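You operate a simulated robot arm through the tools that you are given. There is no shell and no other tool. Be economical: measure what you need, move in short steps, check, and stop when the job is done.

You are at the controls of a simulated two-armed robot. One attempt, no reset.

## Task
Brush the sand through the sieve, twist it off the catch can and take the can to the goods table.
Fine: hold the can still for both; put the brush back, stand the sieve on the green pad. Set down upright: round brush, catch can. What is to be rubbed or washed off counts as gone when no trace of it is left.

The check looks at the end state, three seconds after you hand in, the way a careful person would. Anything else that was tipped, shoved, dropped, spilled or broken makes it a failure.

## Robot
Two 7-joint arms with two-finger parallel grippers on one trunk, on a base that drives. Base frame: it is fixed to the floor where the robot stands at the start and does not move with it; the origin is under the middle of the robot, x ahead of it, y to its left, z up. Readings come in m, rad, newtons and seconds.
The left shoulder is at the start at [0.05, 0.161, 1.173], the right one opposite. With the tool pointing down near the work surface each hand reaches from about 0.1 to 0.66 m from the robot's upright axis, wherever it stands, measured 20 degrees to its own side. Places, roughly: green pad [0.8, 0.5, 0.8]; top of the goods table [0.7, -1.3, 0.8]. Payload 3.43 kg a hand.
The tool frame of a hand sits at the grasp point between the pads (the TCP): z along the fingers, y along the line on which they close. The tips reach 0.03 m beyond it. The gripper opens to 0.094 m. The fingers are 0.028 m wide and 0.01 m thick; the gripper's body (0.05 by 0.096 m) begins 0.055 m behind the TCP.
Orientation is that of the tool frame in the base frame, as a unit quaternion [w, x, y, z]. With the fingers straight down and closing along the base's y, the tool's x points along the base's -x, its y along +y and its z along -z.

## Interface
- The arms move only by the tool apply_moves. It takes "left_commands", "right_commands" or both (then of equal length, played together; a hand with none holds still); each is a list of rows, each a list of 7 numbers: the closure in counts, from 0 (fully open) to 255 (shut), then the shift along the tool's x, y, z in m, then the turn, a rotation vector about the tool's x, y, z in rad. In form: [[grip, tx, ty, tz, ax, ay, az], ...]. A call has 1 to 8 rows; each row is the pose to reach, as a shift and turn from the pose commanded when the call began, along the tool's axes at that moment. A row lasts 0.2 s, in which the tool goes at most 0.05 m and 0.15 rad; a call with a longer step from one row to the next is refused whole, and so is a gripper value outside its range. A pose out of reach is approached as far as the arm can. The call stops where the force on the tool passes 40 N (or 10 N more than at its start, if that is more) or the arm is blocked; 0.2 s more then pass. The fingers move at their own pace (about 0.045 m/s each) and stop on an object; they squeeze with about 23 N. The grip force told is the motor's: it shows also when the fingers shut on nothing. Time passes only in rows, and 0.2 s behind the last, so rows that repeat a pose let the fingers close. It gives the time, the measured TCP pose, the force on the tool (base axes), the opening and the grip force at its end, in the units of the frame above (readings bear some noise), with the torque about the TCP (base axes, N m) and any sound that the robot's microphone picked up, and new pictures: "show" is both (left out), scene, wrist or none (wrist: the cameras of the hands that moved).
- Cameras (640 x 400 px; columns grow to the right, rows downward): "scene" is now at [0.1128, 0.0488, 1.3231]; the picture's right is [0.48, -0.88, 0.00], its down [-0.25, -0.14, -0.96] and it looks along [0.84, 0.46, -0.28] (base axes); focal length 214 px, centre (320, 200). "left" rides on the left gripper at [0.076, -0.014, -0.103] in its tool frame; the picture's right is [0.18, 0.98, 0.00], its down [-0.75, 0.14, -0.64] and it looks along [-0.63, 0.12, 0.77] (tool axes); focal length 243 px, centre (320, 200). "right" rides on the right gripper at [0.076, 0.014, -0.103] in its tool frame; the picture's right is [-0.18, 0.98, 0.00], its down [-0.75, -0.14, -0.64] and it looks along [-0.63, -0.12, 0.77] (tool axes); focal length 243 px, centre (320, 200). There is no depth. A picture from a camera that has moved, and an enlarged one, comes with that camera's place and axes in the base frame and with its lens. The place of the scene camera against the robot may be out by one fixed shift of up to 0.012 m in any direction.
- raise_lower(by): slides the trunk up (or, below 0, down) by that many m; the arms and the scene camera ride with it, the base frame stays. It gives what a move gives, with no picture.
- steer(legs): drives the robot by 1 to 6 legs, each [ahead, left, turn to the left] in m, m and rad, along the robot's own axes; the way and the turn of a leg run together, so that a leg with both is an arc; at most 1.5 m and 3.142 rad a leg. The arms and the cameras ride along, it lands a little off, and it stops where it bumps. It gives what a move gives, and a new picture of the scene camera.
- pan_tilt(pan, tilt): turns the head with the scene camera to pan (to the left, within 1.396 rad either way) and tilt (down, from -0.506 to 1.204), counted from straight ahead of the robot. It gives what a move gives, and a new picture of the scene camera.
- inspect(camera, box): a new picture of the part [left, top, right, bottom] of that camera's present view, enlarged. The clock stands still meanwhile.
- finish_job(): hands the job in; it is judged then, once.

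Go step by step. Nothing tells you exact positions but the pictures and the camera data: compare them with the known pose of the tool, close in by small moves and look again before you grip or let go. The budget is 120 turns and 260 pictures, counting those below and the enlarged ones. Unless the task says otherwise, let go and move clear before handing in, and close with one line.

The tools are called after "Call:" as name(argument=value, ...) on one line, values as JSON. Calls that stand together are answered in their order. apply_moves: Moves the arms, as the interface text tells. Its arguments: {"type":"object","properties":{"left_commands":{"type":"array","items":{"type":"array","items":{"type":"number"}}},"right_commands":{"type":"array","items":{"type":"array","items":{"type":"number"}}},"show":{"type":"string","enum":["both","scene","wrist","none"]}},"required":[]} The other tools are called the same way: raise_lower (by) slides the trunk up or down; steer (legs) drives the base; pan_tilt (pan, tilt) turns the head that bears the scene camera; inspect (camera, box) takes an enlarged picture of a part of a camera's view; finish_job () hands the job in.

At the start:

```text
clock: 0.0
left_tool_pos: [0.2564, 0.3198, 1.2227]
left_tool_rot: [0.001, -0.001, 1.0, 0.0]
left_force: [0.6, -0.7, -0.2]
left_moment: [0.0, 0.01, -0.01]
left_width: 0.094
left_gripper_force: 0.1
right_tool_pos: [0.2824, 0.0295, 1.2561]
right_tool_rot: [0.001, 0.0, 1.0, 0.0]
right_force: [-0.2, 0.1, 0.8]
right_moment: [0.01, -0.02, 0.03]
right_width: 0.0941
right_gripper_force: 0.0
trunk travel left (down, up): [-0.2, 0.067]
robot x, y, heading: [0.0011, 0.0007, -0.003]
head pan, tilt: [0.503, 0.288]
```

scene: 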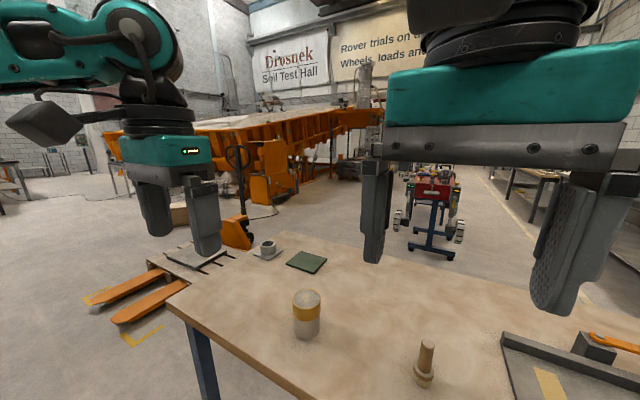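
right: 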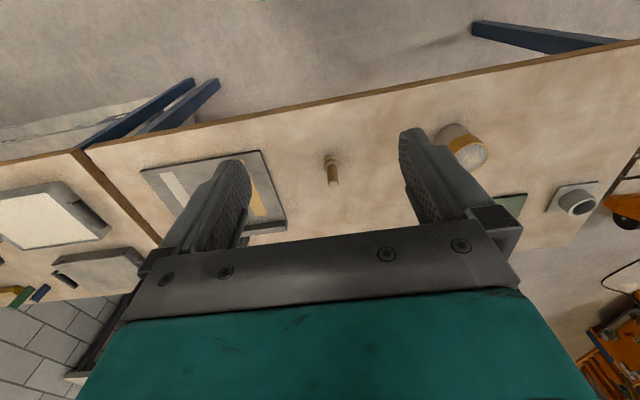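
left: 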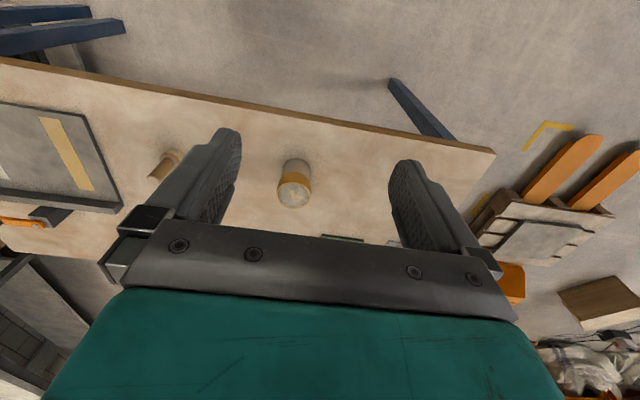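

I see a can with a sieve on top, a round brush standing to the right of it, the green pad further back, and a tray on the right. I'll look closer before moving.

Call:
inspect(camera="scene", box=[260, 270, 360, 350])

Call:
inspect(camera="scene", box=[380, 320, 480, 400])

Call:
inspect(camera="left", box=[240, 130, 350, 230])

Call:
pan_tilt(pan=0.1, tilt=0.8)

```text
5.00 times, centred on (310, 310) of scene
camera zoom: at [0.1128, 0.0488, 1.3231], right [0.48, -0.88, 0.0], down [-0.25, -0.14, -0.96], along [0.84, 0.46, -0.28], focal length 1072 px, centre (370, -350)
```

zoom: 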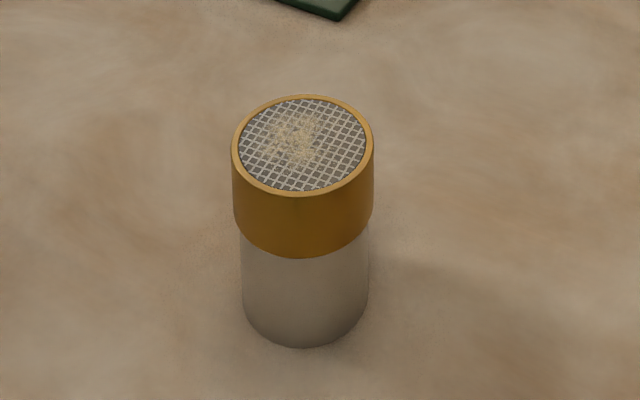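

```text
5.00 times, centred on (430, 360) of scene
camera zoom: at [0.1128, 0.0488, 1.3231], right [0.48, -0.88, 0.0], down [-0.25, -0.14, -0.96], along [0.84, 0.46, -0.28], focal length 1072 px, centre (-230, -600)
```

zoom: 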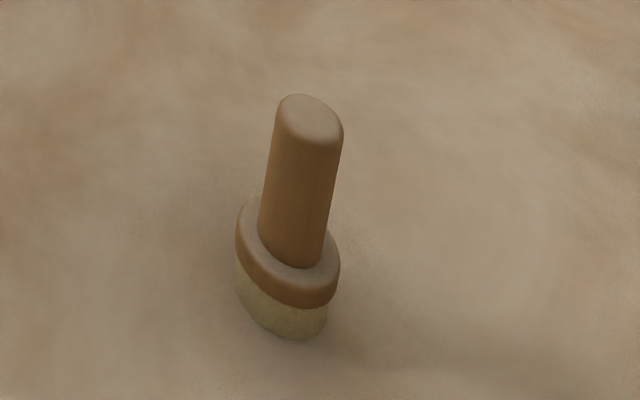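

```text
4.00 times, centred on (295, 180) of left
camera zoom: at [0.1792, 0.3061, 1.3235], right [-0.19, 0.98, 0.0], down [0.75, 0.14, 0.64], along [0.63, 0.12, -0.77], focal length 970 px, centre (420, 280)
```

zoom: 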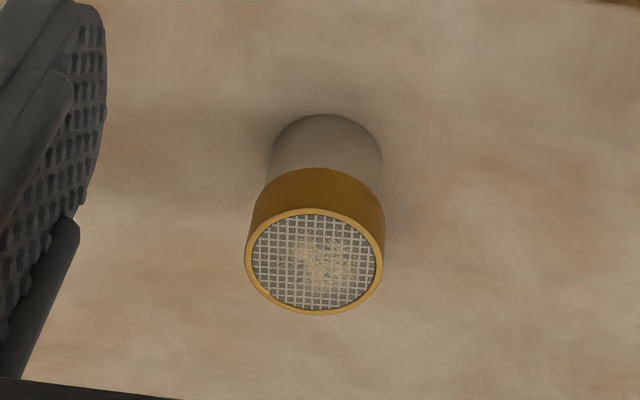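

```text
clock: 0.9
left_tool_pos: [0.2578, 0.32, 1.2218]
left_tool_rot: [0.001, -0.001, 1.0, 0.001]
left_force: [-0.3, -0.2, -0.1]
left_moment: [-0.02, -0.02, -0.01]
left_width: 0.094
left_gripper_force: 0.1
right_tool_pos: [0.2842, 0.0293, 1.2557]
right_tool_rot: [-0.003, 0.003, 1.0, 0.001]
right_force: [0.6, -0.3, 0.0]
right_moment: [0.02, 0.01, 0.02]
right_width: 0.0939
right_gripper_force: 0.1
trunk travel left (down, up): [-0.2, 0.067]
robot x, y, heading: [-0.0028, 0.0015, 0.003]
head pan, tilt: [0.099, 0.799]
camera scene: at [0.1156, 0.0175, 1.2879], right [0.16, -0.99, 0.0], down [-0.62, -0.1, -0.78], along [0.77, 0.12, -0.63], focal length 214 px, centre (320, 200)
```

scene: 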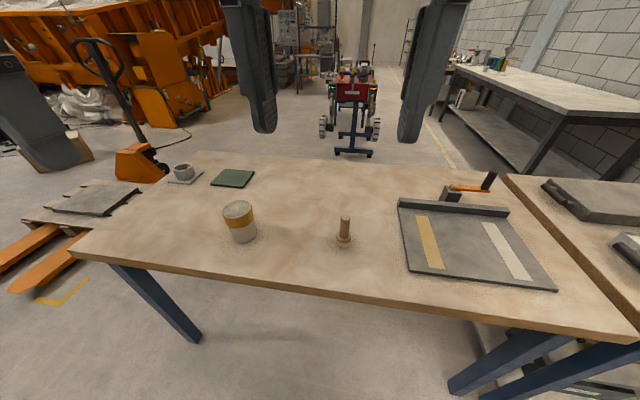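

The sieve can stands near (0.52, 0.31), about 0.10 tall and 0.077 wide. The brush is near (0.527, 0.01), and the table top is at about 0.80. I'll drive about 0.25 m left so both hands can work at the can, then look again.

Call:
steer(legs=[[0, 0.25, 0]])

Call:
inspect(camera="right", box=[0, 0, 640, 400])

Call:
inspect(camera="left", box=[0, 0, 640, 400])

```text
clock: 3.7
left_tool_pos: [0.2555, 0.5663, 1.221]
left_tool_rot: [0.0, -0.001, 1.0, 0.0]
left_force: [0.4, 0.6, -0.4]
left_moment: [0.0, 0.01, 0.0]
left_width: 0.0939
left_gripper_force: 0.1
right_tool_pos: [0.2825, 0.2762, 1.2553]
right_tool_rot: [-0.002, 0.0, 1.0, 0.0]
right_force: [0.0, -0.6, 0.0]
right_moment: [0.01, 0.0, 0.03]
right_width: 0.0941
right_gripper_force: 0.0
trunk travel left (down, up): [-0.2, 0.067]
robot x, y, heading: [0.0026, 0.2444, 0.008]
head pan, tilt: [0.099, 0.799]
camera scene: at [0.1157, 0.2631, 1.2883], right [0.15, -0.99, 0.0], down [-0.61, -0.1, -0.78], along [0.77, 0.12, -0.62], focal length 214 px, centre (320, 200)
```

scene: 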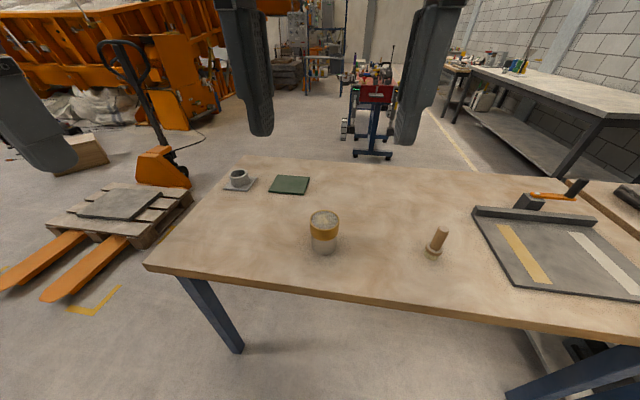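

```text
1.00 times, centred on (320, 200) of right (not enlarged: the box is as wide or as high as the picture)
camera zoom: at [0.2069, 0.2894, 1.3591], right [0.18, 0.98, 0.0], down [0.76, -0.14, 0.64], along [0.63, -0.12, -0.77], focal length 243 px, centre (320, 200)
```

zoom: 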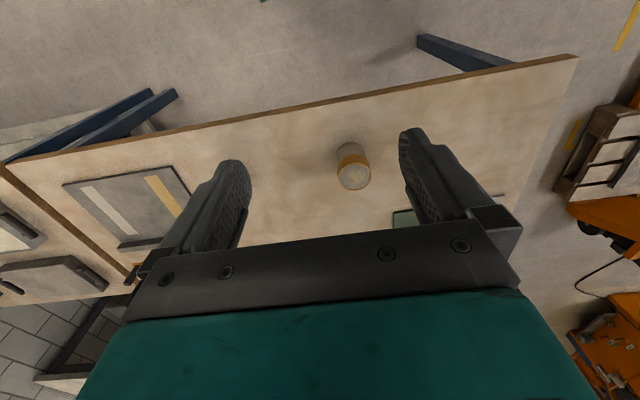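

```text
1.00 times, centred on (320, 200) of left (not enlarged: the box is as wide or as high as the picture)
camera zoom: at [0.1781, 0.5524, 1.3234], right [-0.19, 0.98, 0.0], down [0.75, 0.14, 0.64], along [0.63, 0.12, -0.77], focal length 243 px, centre (320, 200)
```

zoom: 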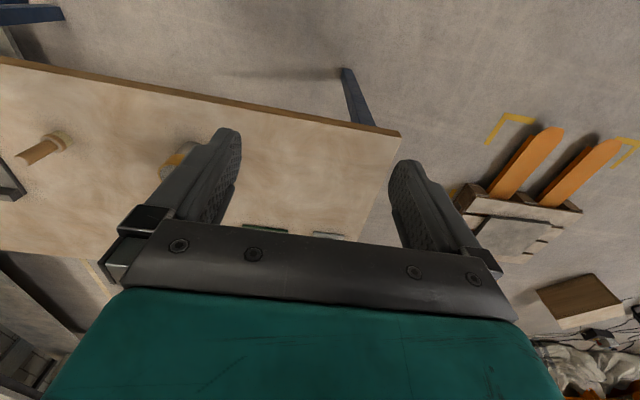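

Next I'll bring the right hand over the brush.

Call:
apply_moves(right_commands=[[0, -0.028, -0.031, 0.025, 0, 0, 0], [0, -0.056, -0.062, 0.05, 0, 0, 0], [0, -0.084, -0.093, 0.075, 0, 0, 0], [0, -0.112, -0.124, 0.1, 0, 0, 0], [0, -0.14, -0.155, 0.125, 0, 0, 0], [0, -0.168, -0.186, 0.15, 0, 0, 0], [0, -0.196, -0.217, 0.175, 0, 0, 0], [0, -0.224, -0.248, 0.2, 0, 0, 0]])

```text
clock: 5.5
left_tool_pos: [0.2547, 0.5666, 1.2224]
left_tool_rot: [0.001, -0.002, 1.0, 0.0]
left_force: [-0.2, -0.5, 0.3]
left_moment: [0.01, 0.03, 0.0]
left_width: 0.094
left_gripper_force: 0.1
right_tool_pos: [0.5057, 0.0255, 1.0512]
right_tool_rot: [-0.002, 0.0, 1.0, 0.0]
right_force: [-0.1, -0.3, -0.1]
right_moment: [0.02, 0.02, -0.03]
right_width: 0.094
right_gripper_force: 0.0
trunk travel left (down, up): [-0.2, 0.067]
robot x, y, heading: [-0.0001, 0.2436, -0.001]
head pan, tilt: [0.099, 0.799]
camera scene: at [0.1112, 0.2572, 1.2776], right [0.1, -0.99, 0.0], down [-0.71, -0.07, -0.7], along [0.69, 0.07, -0.72], focal length 214 px, centre (320, 200)
camera right: at [0.4301, 0.0395, 1.1559], right [0.18, 0.98, 0.0], down [0.76, -0.14, 0.64], along [0.63, -0.12, -0.77], focal length 243 px, centre (320, 200)
```

scene: 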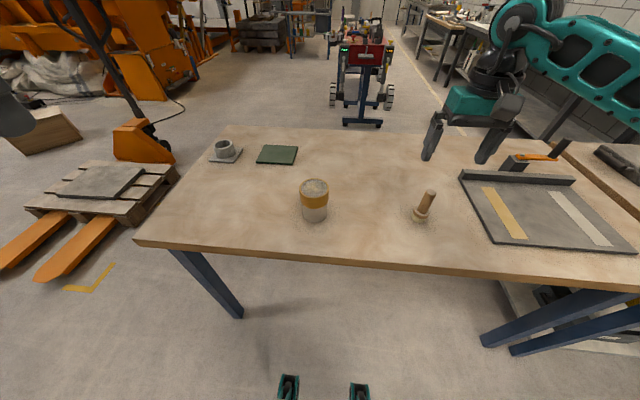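
right: 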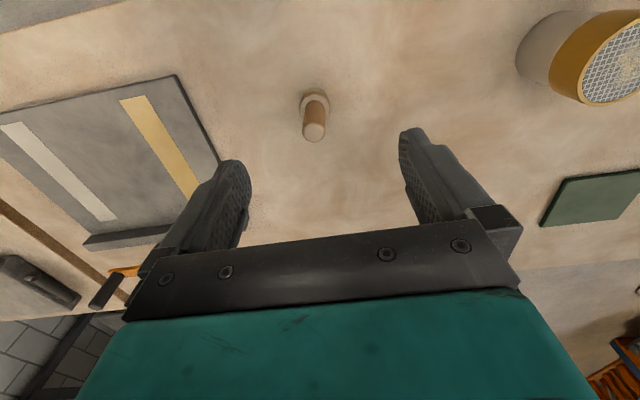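

I'll enlarge the brush and the can in the right camera to measure both.

Call:
inspect(camera="right", box=[260, 70, 380, 145])

Call:
inspect(camera="right", box=[480, 0, 640, 100])

Call:
inspect(camera="scene", box=[280, 160, 360, 230])

```text
5.33 times, centred on (320, 108) of right
camera zoom: at [0.4301, 0.0395, 1.1559], right [0.18, 0.98, 0.0], down [0.76, -0.14, 0.64], along [0.63, -0.12, -0.77], focal length 1294 px, centre (320, 693)
```

zoom: 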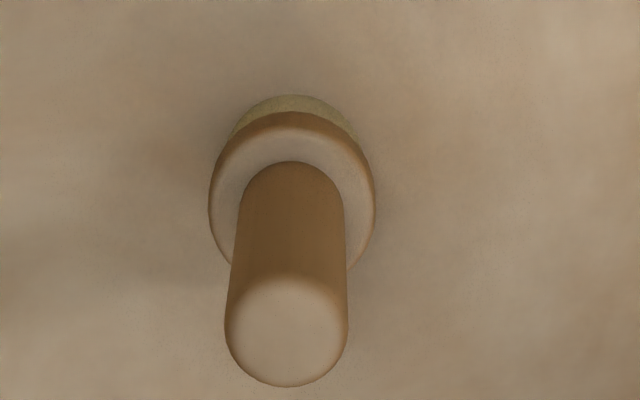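

```text
4.00 times, centred on (560, 50) of right
camera zoom: at [0.4301, 0.0395, 1.1559], right [0.18, 0.98, 0.0], down [0.76, -0.14, 0.64], along [0.63, -0.12, -0.77], focal length 970 px, centre (-640, 800)
```

zoom: 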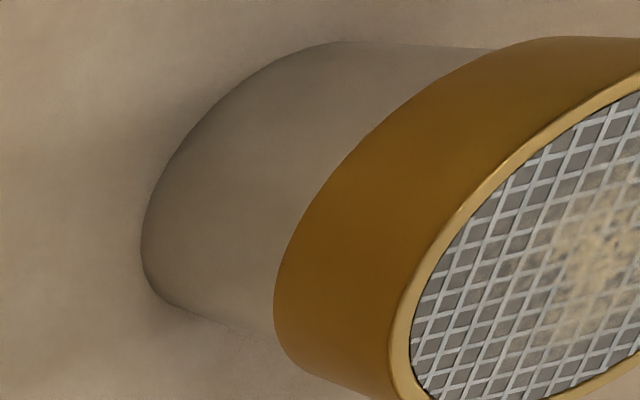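

```text
5.71 times, centred on (320, 195) of scene
camera zoom: at [0.1112, 0.2572, 1.2776], right [0.1, -0.99, 0.0], down [-0.71, -0.07, -0.7], along [0.69, 0.07, -0.72], focal length 1226 px, centre (320, 229)
```

zoom: 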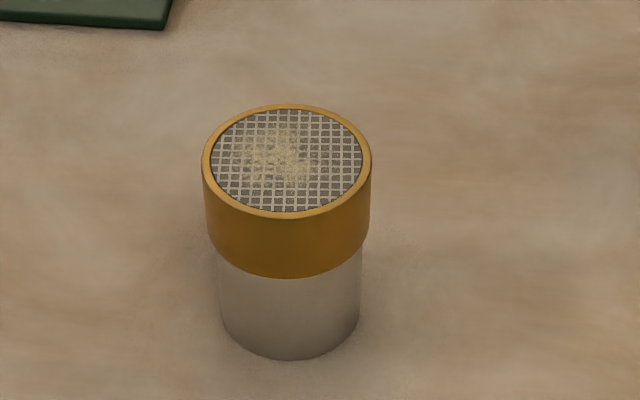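

Brush centre is about (0.538, 0.0115), with its top near 0.908. I'll line up over it, lower partway and check.

Call:
apply_moves(right_commands=[[0, -0.032, -0.014, 0.02, 0, 0, 0], [0, -0.032, -0.014, 0.06, 0, 0, 0], [0, -0.032, -0.014, 0.1, 0, 0, 0], [0, -0.032, -0.014, 0.1, 0, 0, 0]])

```text
clock: 6.5
left_tool_pos: [0.2559, 0.5662, 1.2215]
left_tool_rot: [0.001, -0.002, 1.0, 0.001]
left_force: [1.1, -0.7, 0.5]
left_moment: [-0.01, 0.0, 0.04]
left_width: 0.094
left_gripper_force: 0.0
right_tool_pos: [0.537, 0.0108, 0.9545]
right_tool_rot: [-0.002, 0.001, 1.0, 0.0]
right_force: [-0.2, 0.6, -0.2]
right_moment: [0.01, -0.02, 0.0]
right_width: 0.0941
right_gripper_force: 0.0
trunk travel left (down, up): [-0.2, 0.067]
robot x, y, heading: [0.0023, 0.2469, 0.003]
head pan, tilt: [0.099, 0.799]
camera scene: at [0.1108, 0.2578, 1.2777], right [0.1, -0.99, 0.0], down [-0.71, -0.07, -0.7], along [0.69, 0.07, -0.72], focal length 214 px, centre (320, 200)
camera right: at [0.4622, 0.0251, 1.0582], right [0.18, 0.98, 0.0], down [0.76, -0.14, 0.64], along [0.63, -0.12, -0.77], focal length 243 px, centre (320, 200)
```

scene: 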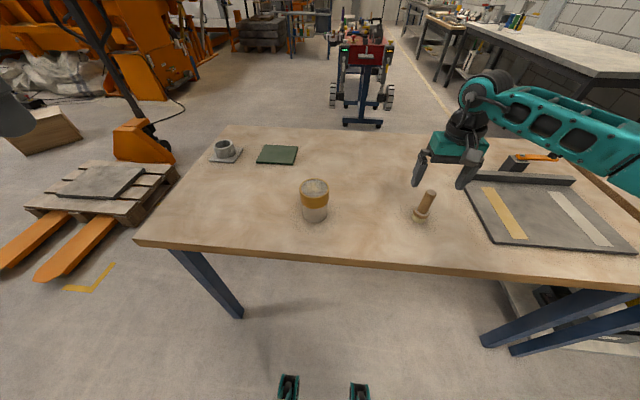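
right: 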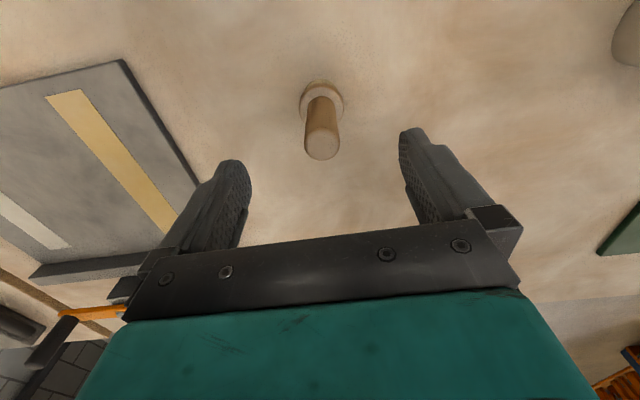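

The brush lines up with the grasp point. I'll lower and grip the handle.

Call:
apply_moves(right_commands=[[0, -0.001, 0.001, 0.04, 0, 0, 0], [0, -0.001, 0.001, 0.073, 0, 0, 0], [255, -0.001, 0.001, 0.073, 0, 0, 0], [255, -0.001, 0.001, 0.073, 0, 0, 0], [255, -0.001, 0.001, 0.073, 0, 0, 0], [255, -0.001, 0.001, 0.073, 0, 0, 0], [255, -0.001, 0.001, 0.073, 0, 0, 0]], show="both")

```text
clock: 8.1
left_tool_pos: [0.2562, 0.5658, 1.2223]
left_tool_rot: [0.0, -0.001, 1.0, -0.001]
left_force: [1.0, -0.1, 0.1]
left_moment: [-0.01, 0.04, 0.02]
left_width: 0.0941
left_gripper_force: 0.1
right_tool_pos: [0.5381, 0.0119, 0.8831]
right_tool_rot: [-0.001, 0.0, 1.0, 0.0]
right_force: [0.0, 0.2, -0.1]
right_moment: [-0.01, -0.03, -0.04]
right_width: 0.0251
right_gripper_force: 22.7
trunk travel left (down, up): [-0.2, 0.067]
robot x, y, heading: [-0.0008, 0.2433, -0.0]
head pan, tilt: [0.099, 0.799]
camera scene: at [0.111, 0.2577, 1.2776], right [0.1, -0.99, 0.0], down [-0.71, -0.07, -0.7], along [0.69, 0.07, -0.72], focal length 214 px, centre (320, 200)
camera right: at [0.4624, 0.0264, 0.9866], right [0.18, 0.98, 0.0], down [0.76, -0.14, 0.64], along [0.63, -0.12, -0.77], focal length 243 px, centre (320, 200)
```

scene: 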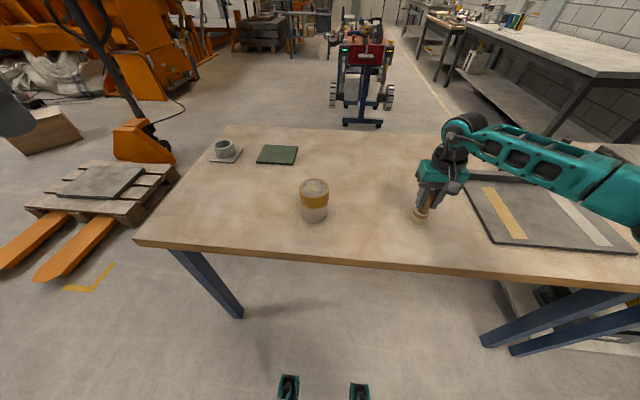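
right: 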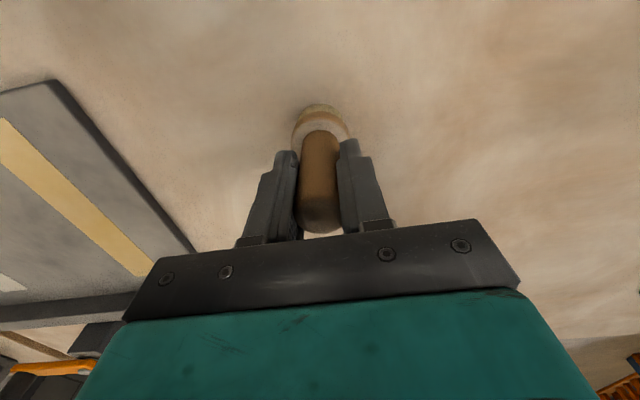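

The brush is held; its grip pose was (0.538, 0.012, 0.883). Next I'll lift it and swing the left hand round so it can approach the can from the left, near horizontal, with its camera on top.

Call:
apply_moves(right_commands=[[255, 0, 0, -0.02, 0, 0, 0], [255, 0, 0, -0.04, 0, 0, 0], [255, 0, 0, -0.06, 0, 0, 0], [255, 0, 0, -0.08, 0, 0, 0], [255, 0, 0, -0.1, 0, 0, 0], [255, 0, 0, -0.12, 0, 0, 0], [255, 0, 0, -0.13, 0, 0, 0], [255, 0, 0, -0.13, 0, 0, 0]], left_commands=[[0, -0.02, 0, 0.01, 0, 0, -0.145], [0, -0.04, 0, 0.02, 0, 0, -0.29], [0, -0.06, 0, 0.03, 0, 0, -0.435], [0, -0.08, 0, 0.04, 0, 0, -0.58], [0, -0.1, 0, 0.05, 0, 0, -0.725], [0, -0.12, 0, 0.06, 0, 0, -0.87], [0, -0.14, 0, 0.07, 0, 0, -1.015], [0, -0.16, 0, 0.08, 0, 0, -1.16]], show="scene")

```text
clock: 9.9
left_tool_pos: [0.4164, 0.5653, 1.1418]
left_tool_rot: [0.0, -0.552, 0.834, -0.001]
left_force: [0.8, 0.6, -0.2]
left_moment: [0.01, 0.06, -0.03]
left_width: 0.0942
left_gripper_force: 0.0
right_tool_pos: [0.5389, 0.0144, 1.011]
right_tool_rot: [-0.002, 0.0, 1.0, 0.0]
right_force: [-0.3, -0.4, -1.3]
right_moment: [0.01, 0.02, -0.01]
right_width: 0.0249
right_gripper_force: 22.8
trunk travel left (down, up): [-0.2, 0.067]
robot x, y, heading: [0.0003, 0.2491, 0.002]
head pan, tilt: [0.099, 0.799]
camera scene: at [0.1115, 0.2576, 1.2775], right [0.1, -0.99, 0.0], down [-0.71, -0.07, -0.7], along [0.69, 0.07, -0.72], focal length 214 px, centre (320, 200)
```

scene: 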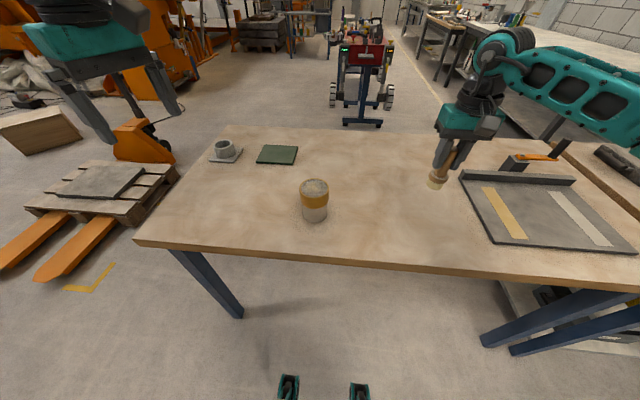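

Call:
apply_moves(left_commands=[[0, -0.011, -0.026, 0.02, 0, 0, -0.137], [0, -0.022, -0.052, 0.04, 0, 0, -0.274], [0, -0.0335, -0.077, 0.06, 0, 0, -0.411]], show="none")

```text
clock: 10.7
left_tool_pos: [0.501, 0.567, 1.081]
left_tool_rot: [-0.001, 0.709, -0.705, 0.0]
left_force: [1.0, -0.2, -0.5]
left_moment: [-0.02, -0.01, 0.01]
left_width: 0.094
left_gripper_force: 0.0
right_tool_pos: [0.5397, 0.0152, 1.0098]
right_tool_rot: [-0.002, 0.0, 1.0, 0.0]
right_force: [-0.4, 0.8, -0.9]
right_moment: [0.0, 0.0, -0.01]
right_width: 0.0251
right_gripper_force: 23.6
trunk travel left (down, up): [-0.2, 0.067]
robot x, y, heading: [-0.0046, 0.2475, 0.002]
head pan, tilt: [0.099, 0.799]
```

Call:
apply_moves(left_commands=[[0, 0.012, -0.003, 0.012, 0, 0.142, 0], [0, 0.024, -0.006, 0.024, 0, 0.284, 0], [0, 0.036, -0.009, 0.036, 0, 0.426, 0], [0, 0.048, -0.011, 0.048, 0, 0.568, 0], [0, 0.06, -0.014, 0.06, 0, 0.71, 0], [0, 0.072, -0.017, 0.072, 0, 0.852, 0], [0, 0.084, -0.02, 0.084, 0, 0.994, 0], [0, 0.097, -0.021, 0.1, 0, 1.134, 0]])

```text
clock: 12.5
left_tool_pos: [0.5168, 0.4707, 0.9845]
left_tool_rot: [0.377, 0.598, -0.595, 0.381]
left_force: [-0.2, 0.3, -0.4]
left_moment: [-0.04, 0.0, -0.02]
left_width: 0.094
left_gripper_force: 0.1
left hand out of reach, approached as far as the arm can: row 8
right_tool_pos: [0.5401, 0.0135, 1.0103]
right_tool_rot: [-0.001, -0.001, 1.0, 0.0]
right_force: [0.6, 0.2, -1.2]
right_moment: [0.02, 0.03, -0.01]
right_width: 0.0247
right_gripper_force: 23.0
trunk travel left (down, up): [-0.2, 0.067]
robot x, y, heading: [0.0017, 0.2449, 0.003]
head pan, tilt: [0.099, 0.799]
camera scene: at [0.1112, 0.2572, 1.2776], right [0.1, -0.99, 0.0], down [-0.71, -0.07, -0.7], along [0.69, 0.07, -0.72], focal length 214 px, centre (320, 200)
camera left: at [0.5298, 0.531, 1.097], right [-0.98, -0.08, 0.16], down [-0.15, 0.9, -0.41], along [-0.11, -0.43, -0.9], focal length 243 px, centre (320, 200)
```

scene: 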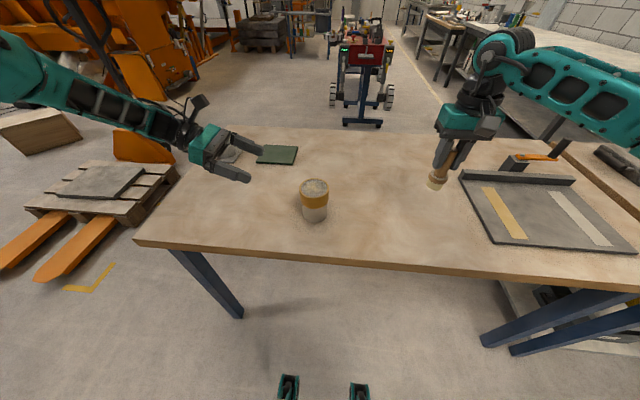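
left: 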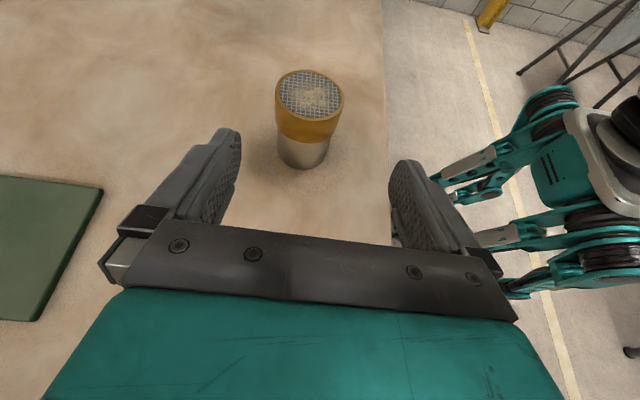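

The left hand sits as wanted. The can reads at about (0.525, 0.311). I'll lower to the pre-approach point and check.

Call:
apply_moves(left_commands=[[0, -0.024, -0.003, 0.026, 0, 0, 0], [0, -0.048, -0.006, 0.053, 0, 0, 0], [0, -0.071, -0.008, 0.079, 0, 0, 0], [0, -0.071, -0.008, 0.079, 0, 0, 0]])

Call:
inspect(camera="scene", box=[180, 80, 340, 240])

```text
clock: 13.5
left_tool_pos: [0.4789, 0.4375, 0.9502]
left_tool_rot: [0.378, 0.598, -0.596, 0.381]
left_force: [-0.8, 1.0, 0.0]
left_moment: [0.0, 0.0, -0.02]
left_width: 0.0941
left_gripper_force: 0.1
left hand out of reach, approached as far as the arm can: row 1, 2, 3, 4
right_tool_pos: [0.5395, 0.0135, 1.0114]
right_tool_rot: [-0.002, 0.001, 1.0, 0.0]
right_force: [-0.5, 0.0, -0.2]
right_moment: [0.0, 0.0, -0.03]
right_width: 0.025
right_gripper_force: 22.9
trunk travel left (down, up): [-0.2, 0.067]
robot x, y, heading: [0.0025, 0.2469, -0.0]
head pan, tilt: [0.099, 0.799]
camera scene: at [0.111, 0.2577, 1.2776], right [0.1, -0.99, 0.0], down [-0.71, -0.07, -0.7], along [0.69, 0.07, -0.72], focal length 214 px, centre (320, 200)
camera left: at [0.4917, 0.4991, 1.0614], right [-0.98, -0.08, 0.16], down [-0.14, 0.9, -0.41], along [-0.11, -0.43, -0.9], focal length 243 px, centre (320, 200)
```

scene: 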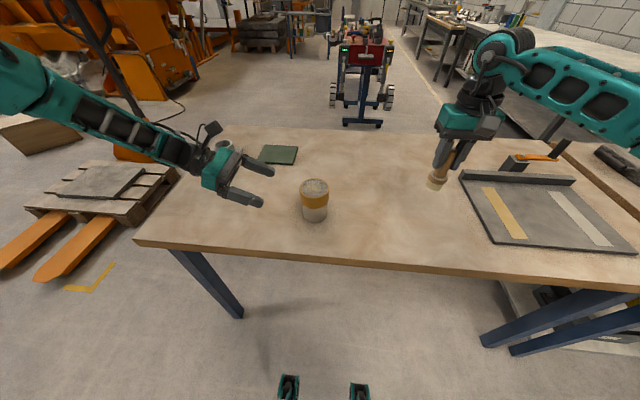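
left: 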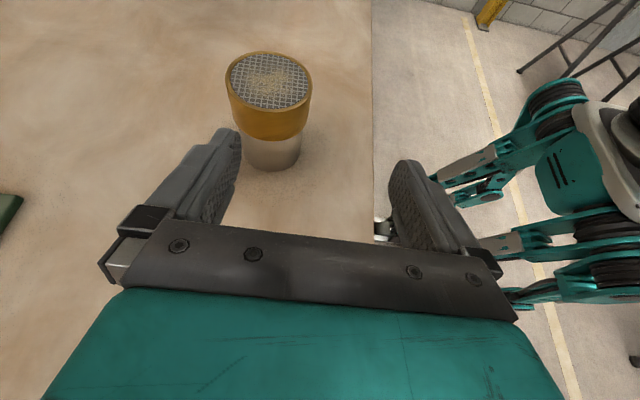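

```text
2.50 times, centred on (260, 160) of scene
camera zoom: at [0.111, 0.2577, 1.2776], right [0.1, -0.99, 0.0], down [-0.71, -0.07, -0.7], along [0.69, 0.07, -0.72], focal length 536 px, centre (470, 300)
```

zoom: 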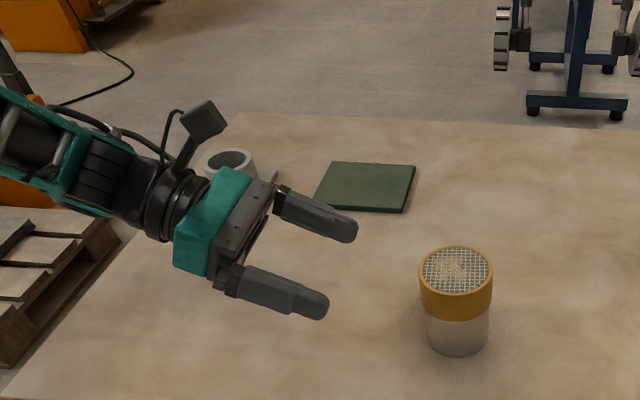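

The left arm runs out of extension here, so I'll bring the robot nearer: 0.08 m ahead and 0.10 m left.

Call:
steer(legs=[[0.08, 0.1, 0]])

```text
clock: 15.0
left_tool_pos: [0.5594, 0.5356, 0.9501]
left_tool_rot: [0.379, 0.597, -0.595, 0.381]
left_force: [1.6, -0.7, 0.1]
left_moment: [-0.02, -0.01, -0.03]
left_width: 0.094
left_gripper_force: 0.0
right_tool_pos: [0.6189, 0.1125, 1.0105]
right_tool_rot: [-0.001, 0.0, 1.0, -0.001]
right_force: [-0.1, -0.1, -1.3]
right_moment: [-0.01, 0.0, -0.01]
right_width: 0.0249
right_gripper_force: 22.5
trunk travel left (down, up): [-0.2, 0.067]
robot x, y, heading: [0.0771, 0.3447, -0.002]
head pan, tilt: [0.099, 0.799]
camera scene: at [0.1913, 0.3565, 1.2776], right [0.1, -0.99, 0.0], down [-0.71, -0.07, -0.7], along [0.69, 0.07, -0.72], focal length 214 px, centre (320, 200)
```

scene: 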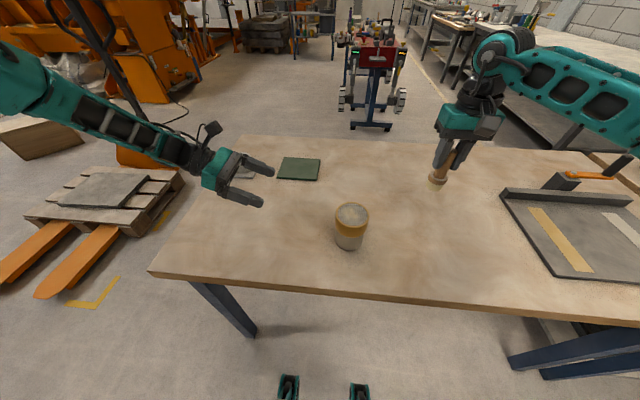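

Call:
apply_moves(left_commands=[[0, 0, 0.01, 0, 0, 0, 0]], show="none")

```text
clock: 15.4
left_tool_pos: [0.5479, 0.5352, 0.9503]
left_tool_rot: [0.379, 0.597, -0.596, 0.381]
left_force: [0.5, 0.1, 0.4]
left_moment: [-0.02, -0.05, -0.04]
left_width: 0.0941
left_gripper_force: 0.1
right_tool_pos: [0.6191, 0.1126, 1.0109]
right_tool_rot: [-0.002, 0.0, 1.0, 0.0]
right_force: [-0.3, -0.3, -1.0]
right_moment: [0.0, -0.02, -0.04]
right_width: 0.0247
right_gripper_force: 22.8
trunk travel left (down, up): [-0.2, 0.067]
robot x, y, heading: [0.0787, 0.3437, 0.002]
head pan, tilt: [0.099, 0.799]
```

Call:
apply_moves(left_commands=[[0, -0.003, 0.006, 0.031, 0, 0, 0], [0, -0.006, 0.012, 0.062, 0, 0, 0], [0, -0.009, 0.018, 0.093, 0, 0, 0], [0, -0.012, 0.023, 0.123, 0, 0, 0], [0, -0.012, 0.023, 0.123, 0, 0, 0]])

Call:
inspect(camera="scene", box=[240, 140, 400, 260])

```text
clock: 16.6
left_tool_pos: [0.5006, 0.4517, 0.9355]
left_tool_rot: [0.379, 0.597, -0.596, 0.381]
left_force: [1.0, 0.2, 0.7]
left_moment: [0.0, 0.01, 0.04]
left_width: 0.0939
left_gripper_force: 0.0
left hand out of reach, approached as far as the arm can: row 1, 2, 3, 4, 5
right_tool_pos: [0.6181, 0.1128, 1.0115]
right_tool_rot: [-0.002, 0.001, 1.0, 0.0]
right_force: [-0.6, -0.6, 0.0]
right_moment: [-0.01, 0.03, 0.02]
right_width: 0.0247
right_gripper_force: 22.8
trunk travel left (down, up): [-0.2, 0.067]
robot x, y, heading: [0.0797, 0.3456, -0.002]
head pan, tilt: [0.099, 0.799]
camera scene: at [0.191, 0.3563, 1.2776], right [0.1, -0.99, 0.0], down [-0.71, -0.07, -0.7], along [0.69, 0.07, -0.72], focal length 214 px, centre (320, 200)
camera left: at [0.5134, 0.5137, 1.0459], right [-0.98, -0.08, 0.16], down [-0.14, 0.9, -0.41], along [-0.11, -0.43, -0.9], focal length 243 px, centre (320, 200)
```

scene: 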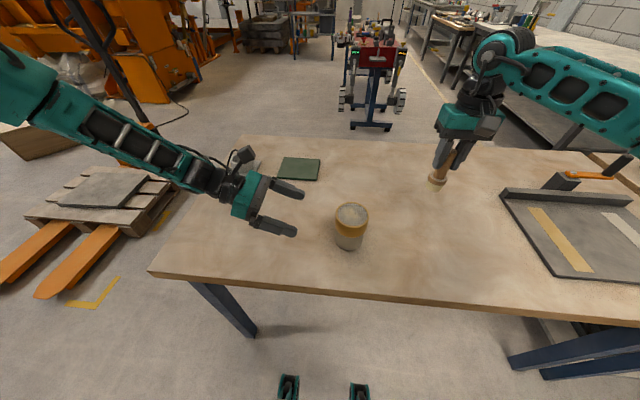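
left: 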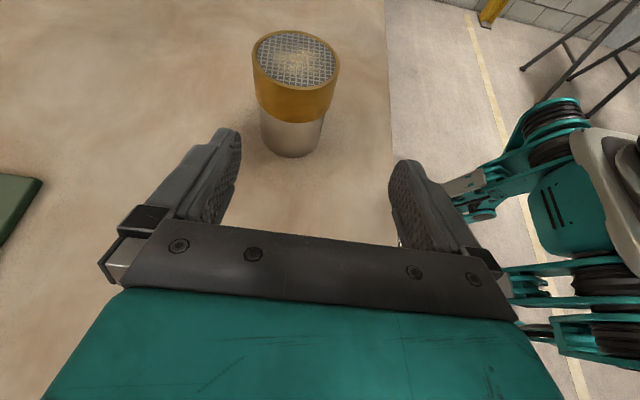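

```text
3.33 times, centred on (320, 200) of scene
camera zoom: at [0.191, 0.3563, 1.2776], right [0.1, -0.99, 0.0], down [-0.71, -0.07, -0.7], along [0.69, 0.07, -0.72], focal length 715 px, centre (320, 200)
```

zoom: 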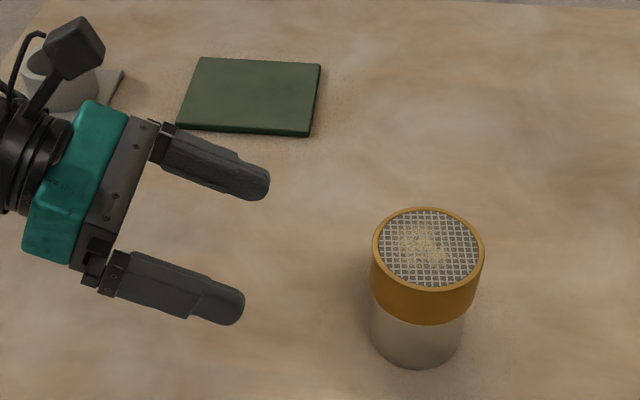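

The limit is on going down, so I'll lift both hands and then slide the trunk down to make the forearm flatter.

Call:
apply_moves(left_commands=[[0, 0.02, 0, -0.015, 0, 0, 0], [0, 0.05, 0, -0.03, 0, 0, 0], [0, 0.08, 0, -0.045, 0, 0, 0], [0, 0.11, 0, -0.06, 0, 0, 0], [0, 0.14, 0, -0.075, 0, 0, 0]], right_commands=[[255, 0, 0, -0.03, 0, 0, 0], [255, 0, 0, -0.06, 0, 0, 0], [255, 0, 0, -0.09, 0, 0, 0], [255, 0, 0, -0.12, 0, 0, 0], [255, 0, 0, -0.15, 0, 0, 0]], show="none")

Call:
raise_lower(by=-0.15)

```text
clock: 17.8
left_tool_pos: [0.4992, 0.4606, 1.0916]
left_tool_rot: [0.378, 0.597, -0.596, 0.382]
left_force: [0.1, 0.4, -0.3]
left_moment: [-0.03, -0.02, 0.03]
left_width: 0.0939
left_gripper_force: 0.1
right_tool_pos: [0.6171, 0.1124, 1.1603]
right_tool_rot: [-0.002, 0.0, 1.0, 0.0]
right_force: [0.1, 0.5, -0.8]
right_moment: [0.0, -0.02, -0.01]
right_width: 0.0249
right_gripper_force: 22.7
trunk travel left (down, up): [-0.2, 0.067]
robot x, y, heading: [0.0773, 0.3445, 0.004]
head pan, tilt: [0.099, 0.799]
```

```text
clock: 19.6
left_tool_pos: [0.4992, 0.4599, 0.9412]
left_tool_rot: [0.379, 0.597, -0.595, 0.382]
left_force: [1.0, 0.1, 0.5]
left_moment: [0.0, 0.0, -0.02]
left_width: 0.094
left_gripper_force: 0.0
right_tool_pos: [0.6197, 0.1129, 1.0103]
right_tool_rot: [-0.002, 0.0, 1.0, 0.0]
right_force: [0.7, 0.0, -0.3]
right_moment: [-0.02, -0.03, 0.03]
right_width: 0.0247
right_gripper_force: 23.1
trunk travel left (down, up): [-0.05, 0.217]
robot x, y, heading: [0.0765, 0.3461, -0.001]
head pan, tilt: [0.099, 0.799]
```

Call:
apply_moves(left_commands=[[0, -0.018, -0.013, 0.025, 0, 0, 0], [0, -0.036, -0.026, 0.051, 0, 0, 0], [0, -0.036, -0.026, 0.051, 0, 0, 0]])

Call:
inspect(camera="scene", box=[240, 140, 400, 260])

```text
clock: 20.4
left_tool_pos: [0.5262, 0.4272, 0.8849]
left_tool_rot: [0.378, 0.598, -0.595, 0.382]
left_force: [0.0, 0.2, 0.0]
left_moment: [-0.02, 0.03, 0.02]
left_width: 0.094
left_gripper_force: 0.1
right_tool_pos: [0.619, 0.1124, 1.01]
right_tool_rot: [-0.002, -0.001, 1.0, 0.0]
right_force: [-0.5, -0.2, -0.6]
right_moment: [-0.01, 0.0, 0.01]
right_width: 0.0248
right_gripper_force: 23.0
trunk travel left (down, up): [-0.05, 0.217]
robot x, y, heading: [0.0807, 0.3418, 0.002]
head pan, tilt: [0.099, 0.799]
camera scene: at [0.191, 0.3562, 1.1276], right [0.1, -0.99, 0.0], down [-0.71, -0.07, -0.7], along [0.69, 0.07, -0.72], focal length 214 px, centre (320, 200)
camera left: at [0.5387, 0.4883, 0.997], right [-0.98, -0.08, 0.16], down [-0.14, 0.9, -0.41], along [-0.11, -0.43, -0.9], focal length 243 px, centre (320, 200)
```

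scene: 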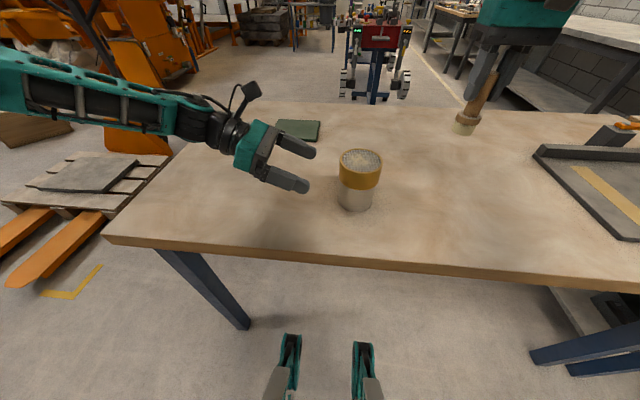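
left: 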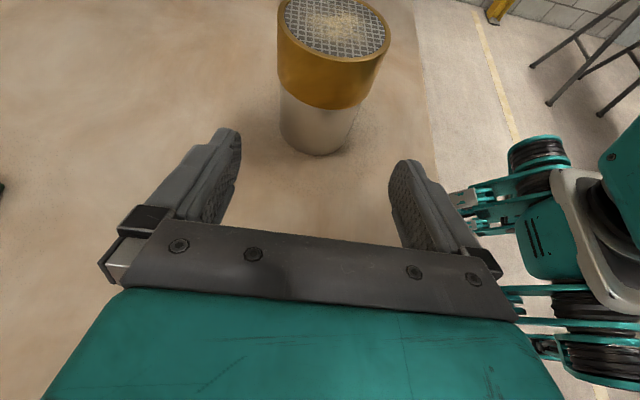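

```text
3.33 times, centred on (320, 200) of scene
camera zoom: at [0.191, 0.3562, 1.1276], right [0.1, -0.99, 0.0], down [-0.71, -0.07, -0.7], along [0.69, 0.07, -0.72], focal length 715 px, centre (320, 200)
```

zoom: 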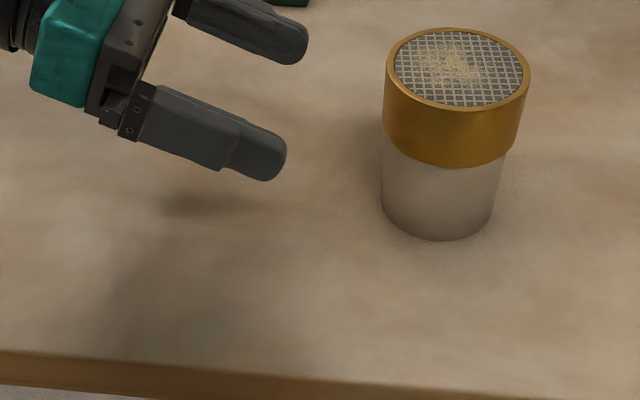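

The pre-approach is reached and the can is centred between the fingers. I'll slide in around the can body below the amber ring, without closing yet.

Call:
apply_moves(left_commands=[[0, 0, 0, 0.03, 0, 0, 0], [0, 0, 0, 0.06, 0, 0, 0], [0, 0, 0, 0.09, 0, 0, 0], [0, 0, 0, 0.11, 0, 0, 0], [0, 0, 0, 0.125, 0, 0, 0], [0, 0, 0, 0.125, 0, 0, 0]])

Call:
inspect(camera="scene", box=[280, 110, 440, 230])

```text
clock: 21.8
left_tool_pos: [0.5071, 0.3529, 0.8625]
left_tool_rot: [0.378, 0.598, -0.595, 0.382]
left_force: [0.4, -0.1, -0.3]
left_moment: [-0.02, 0.04, 0.03]
left_width: 0.0942
left_gripper_force: 0.1
left hand out of reach, approached as far as the arm can: row 3, 4, 5, 6
right_tool_pos: [0.6192, 0.113, 1.0088]
right_tool_rot: [-0.001, 0.0, 1.0, 0.0]
right_force: [0.6, 0.1, -0.5]
right_moment: [0.01, 0.04, 0.01]
right_width: 0.025
right_gripper_force: 23.3
trunk travel left (down, up): [-0.05, 0.217]
robot x, y, heading: [0.0781, 0.3405, -0.0]
head pan, tilt: [0.099, 0.799]
camera scene: at [0.1911, 0.3562, 1.1276], right [0.1, -0.99, 0.0], down [-0.71, -0.07, -0.7], along [0.69, 0.07, -0.72], focal length 214 px, centre (320, 200)
camera left: at [0.5198, 0.4141, 0.9737], right [-0.98, -0.08, 0.16], down [-0.14, 0.9, -0.41], along [-0.11, -0.43, -0.9], focal length 243 px, centre (320, 200)
```

scene: 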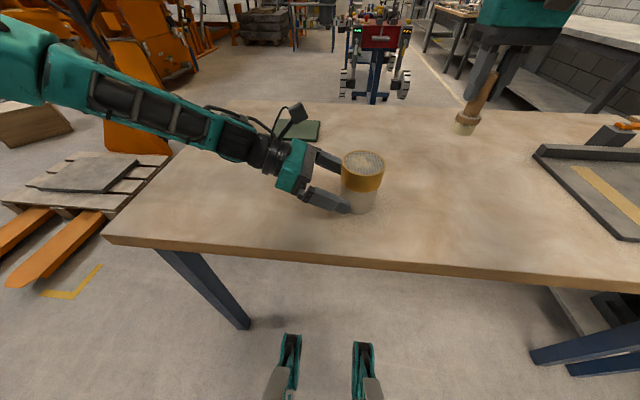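
left: 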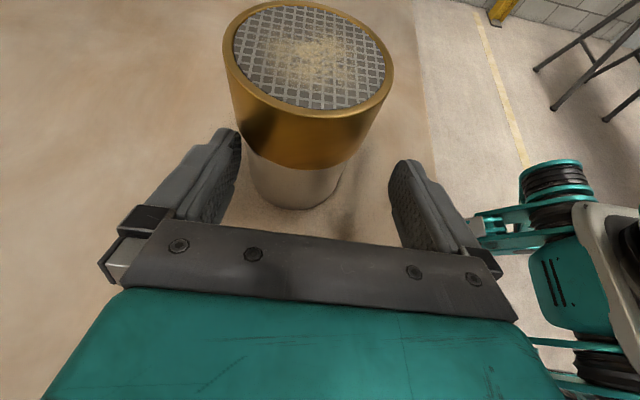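

```text
3.33 times, centred on (360, 170) of scene
camera zoom: at [0.1911, 0.3562, 1.1276], right [0.1, -0.99, 0.0], down [-0.71, -0.07, -0.7], along [0.69, 0.07, -0.72], focal length 715 px, centre (187, 300)
```

zoom: 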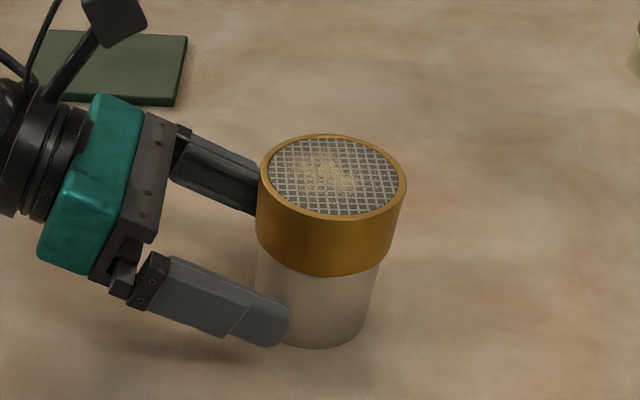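

The hand can't go further right from this base position, so I'll back out along the approach, lift, move the robot 0.12 m right, and lower the trunk the last bit.

Call:
apply_moves(left_commands=[[0, 0, 0, -0.03, 0, 0, 0], [0, 0, 0, -0.07, 0, 0, 0], [0, 0, 0, -0.11, 0, 0, 0], [0, 0, 0, -0.15, 0, 0, 0], [0, 0.02, 0, -0.18, 0, 0, 0], [0, 0.05, 0, -0.2, 0, 0, 0], [0, 0.08, 0, -0.2, 0, 0, 0]], right_commands=[[255, 0, 0, -0.01, 0, 0, 0], [255, 0, 0, -0.02, 0, 0, 0], [255, 0, 0, -0.03, 0, 0, 0], [255, 0, 0, -0.04, 0, 0, 0], [255, 0, 0, -0.05, 0, 0, 0], [255, 0, 0, -0.06, 0, 0, 0], [255, 0, 0, -0.06, 0, 0, 0]], show="scene")

Call:
steer(legs=[[0, -0.12, 0]])

Call:
raise_lower(by=-0.05)

```text
clock: 23.4
left_tool_pos: [0.5055, 0.4993, 1.0192]
left_tool_rot: [0.378, 0.598, -0.596, 0.38]
left_force: [-0.2, 0.5, -0.9]
left_moment: [0.02, -0.02, -0.01]
left_width: 0.0943
left_gripper_force: 0.0
right_tool_pos: [0.6181, 0.1112, 1.0688]
right_tool_rot: [-0.002, 0.001, 1.0, 0.0]
right_force: [-0.2, 0.6, -0.9]
right_moment: [-0.01, 0.0, -0.01]
right_width: 0.025
right_gripper_force: 23.2
trunk travel left (down, up): [-0.05, 0.217]
robot x, y, heading: [0.0814, 0.3451, 0.003]
head pan, tilt: [0.099, 0.799]
camera scene: at [0.1909, 0.356, 1.1276], right [0.1, -0.99, 0.0], down [-0.71, -0.07, -0.7], along [0.69, 0.07, -0.72], focal length 214 px, centre (320, 200)
```

scene: 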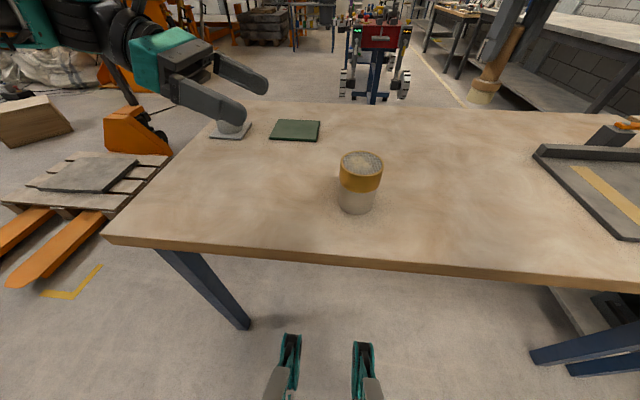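

```text
clock: 25.1
left_tool_pos: [0.5047, 0.3782, 1.0196]
left_tool_rot: [0.378, 0.597, -0.596, 0.382]
left_force: [-0.6, -0.7, -0.1]
left_moment: [-0.01, -0.03, -0.03]
left_width: 0.0938
left_gripper_force: 0.1
right_tool_pos: [0.6184, -0.0104, 1.0682]
right_tool_rot: [-0.002, 0.002, 1.0, 0.0]
right_force: [-0.8, 0.1, -0.5]
right_moment: [-0.03, -0.01, -0.02]
right_width: 0.025
right_gripper_force: 23.0
trunk travel left (down, up): [-0.05, 0.217]
robot x, y, heading: [0.0797, 0.2212, -0.002]
head pan, tilt: [0.099, 0.799]
camera scene: at [0.191, 0.2349, 1.1276], right [0.1, -1.0, 0.0], down [-0.71, -0.07, -0.7], along [0.69, 0.07, -0.72], focal length 214 px, centre (320, 200)
```

scene: 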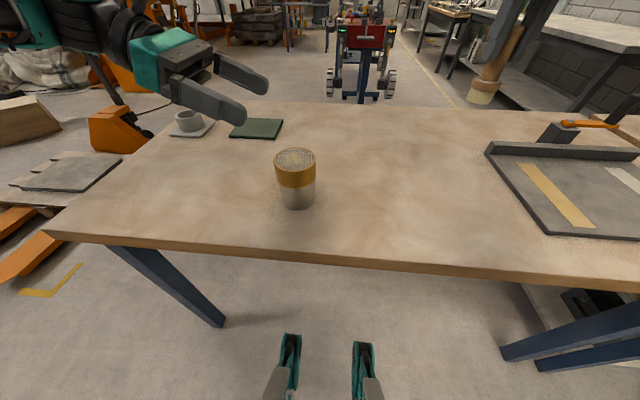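

```text
clock: 26.0
left_tool_pos: [0.5062, 0.3783, 0.9688]
left_tool_rot: [-0.379, -0.596, 0.597, -0.38]
left_force: [-0.8, -0.6, -0.4]
left_moment: [-0.03, -0.02, -0.02]
left_width: 0.094
left_gripper_force: 0.1
right_tool_pos: [0.6182, -0.0107, 1.0182]
right_tool_rot: [-0.002, 0.002, 1.0, 0.0]
right_force: [0.4, -0.6, -0.5]
right_moment: [0.0, 0.02, 0.04]
right_width: 0.0249
right_gripper_force: 22.6
trunk travel left (down, up): [0.0, 0.267]
robot x, y, heading: [0.0778, 0.2207, 0.001]
head pan, tilt: [0.099, 0.799]
```

Call:
apply_moves(left_commands=[[0, 0, -0.01, -0.02, 0, 0, 0], [0, -0.03, -0.02, -0.02, 0, 0, 0], [0, -0.06, -0.02, -0.02, 0, 0, 0], [0, -0.097, -0.02, -0.011, 0, 0, 0], [0, -0.097, -0.02, -0.011, 0, 0, 0]], show="wrist")

```text
clock: 27.2
left_tool_pos: [0.5259, 0.4285, 0.8846]
left_tool_rot: [0.379, 0.597, -0.596, 0.38]
left_force: [-1.0, -1.5, 0.0]
left_moment: [-0.02, -0.01, 0.0]
left_width: 0.0941
left_gripper_force: 0.1
right_tool_pos: [0.6181, -0.0102, 1.019]
right_tool_rot: [-0.001, 0.002, 1.0, 0.0]
right_force: [-0.2, 0.1, -0.7]
right_moment: [-0.01, 0.01, 0.0]
right_width: 0.0249
right_gripper_force: 23.2
trunk travel left (down, up): [0.0, 0.267]
robot x, y, heading: [0.0811, 0.2258, -0.004]
head pan, tilt: [0.099, 0.799]
camera left: at [0.5383, 0.4893, 0.9964], right [-0.98, -0.08, 0.17], down [-0.14, 0.9, -0.41], along [-0.12, -0.43, -0.9], focal length 243 px, centre (320, 200)
```

left: 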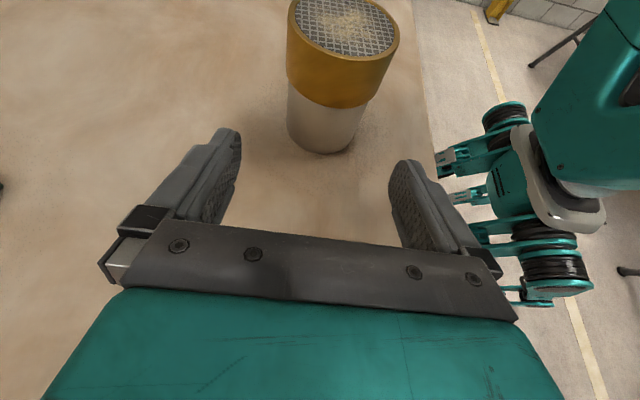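

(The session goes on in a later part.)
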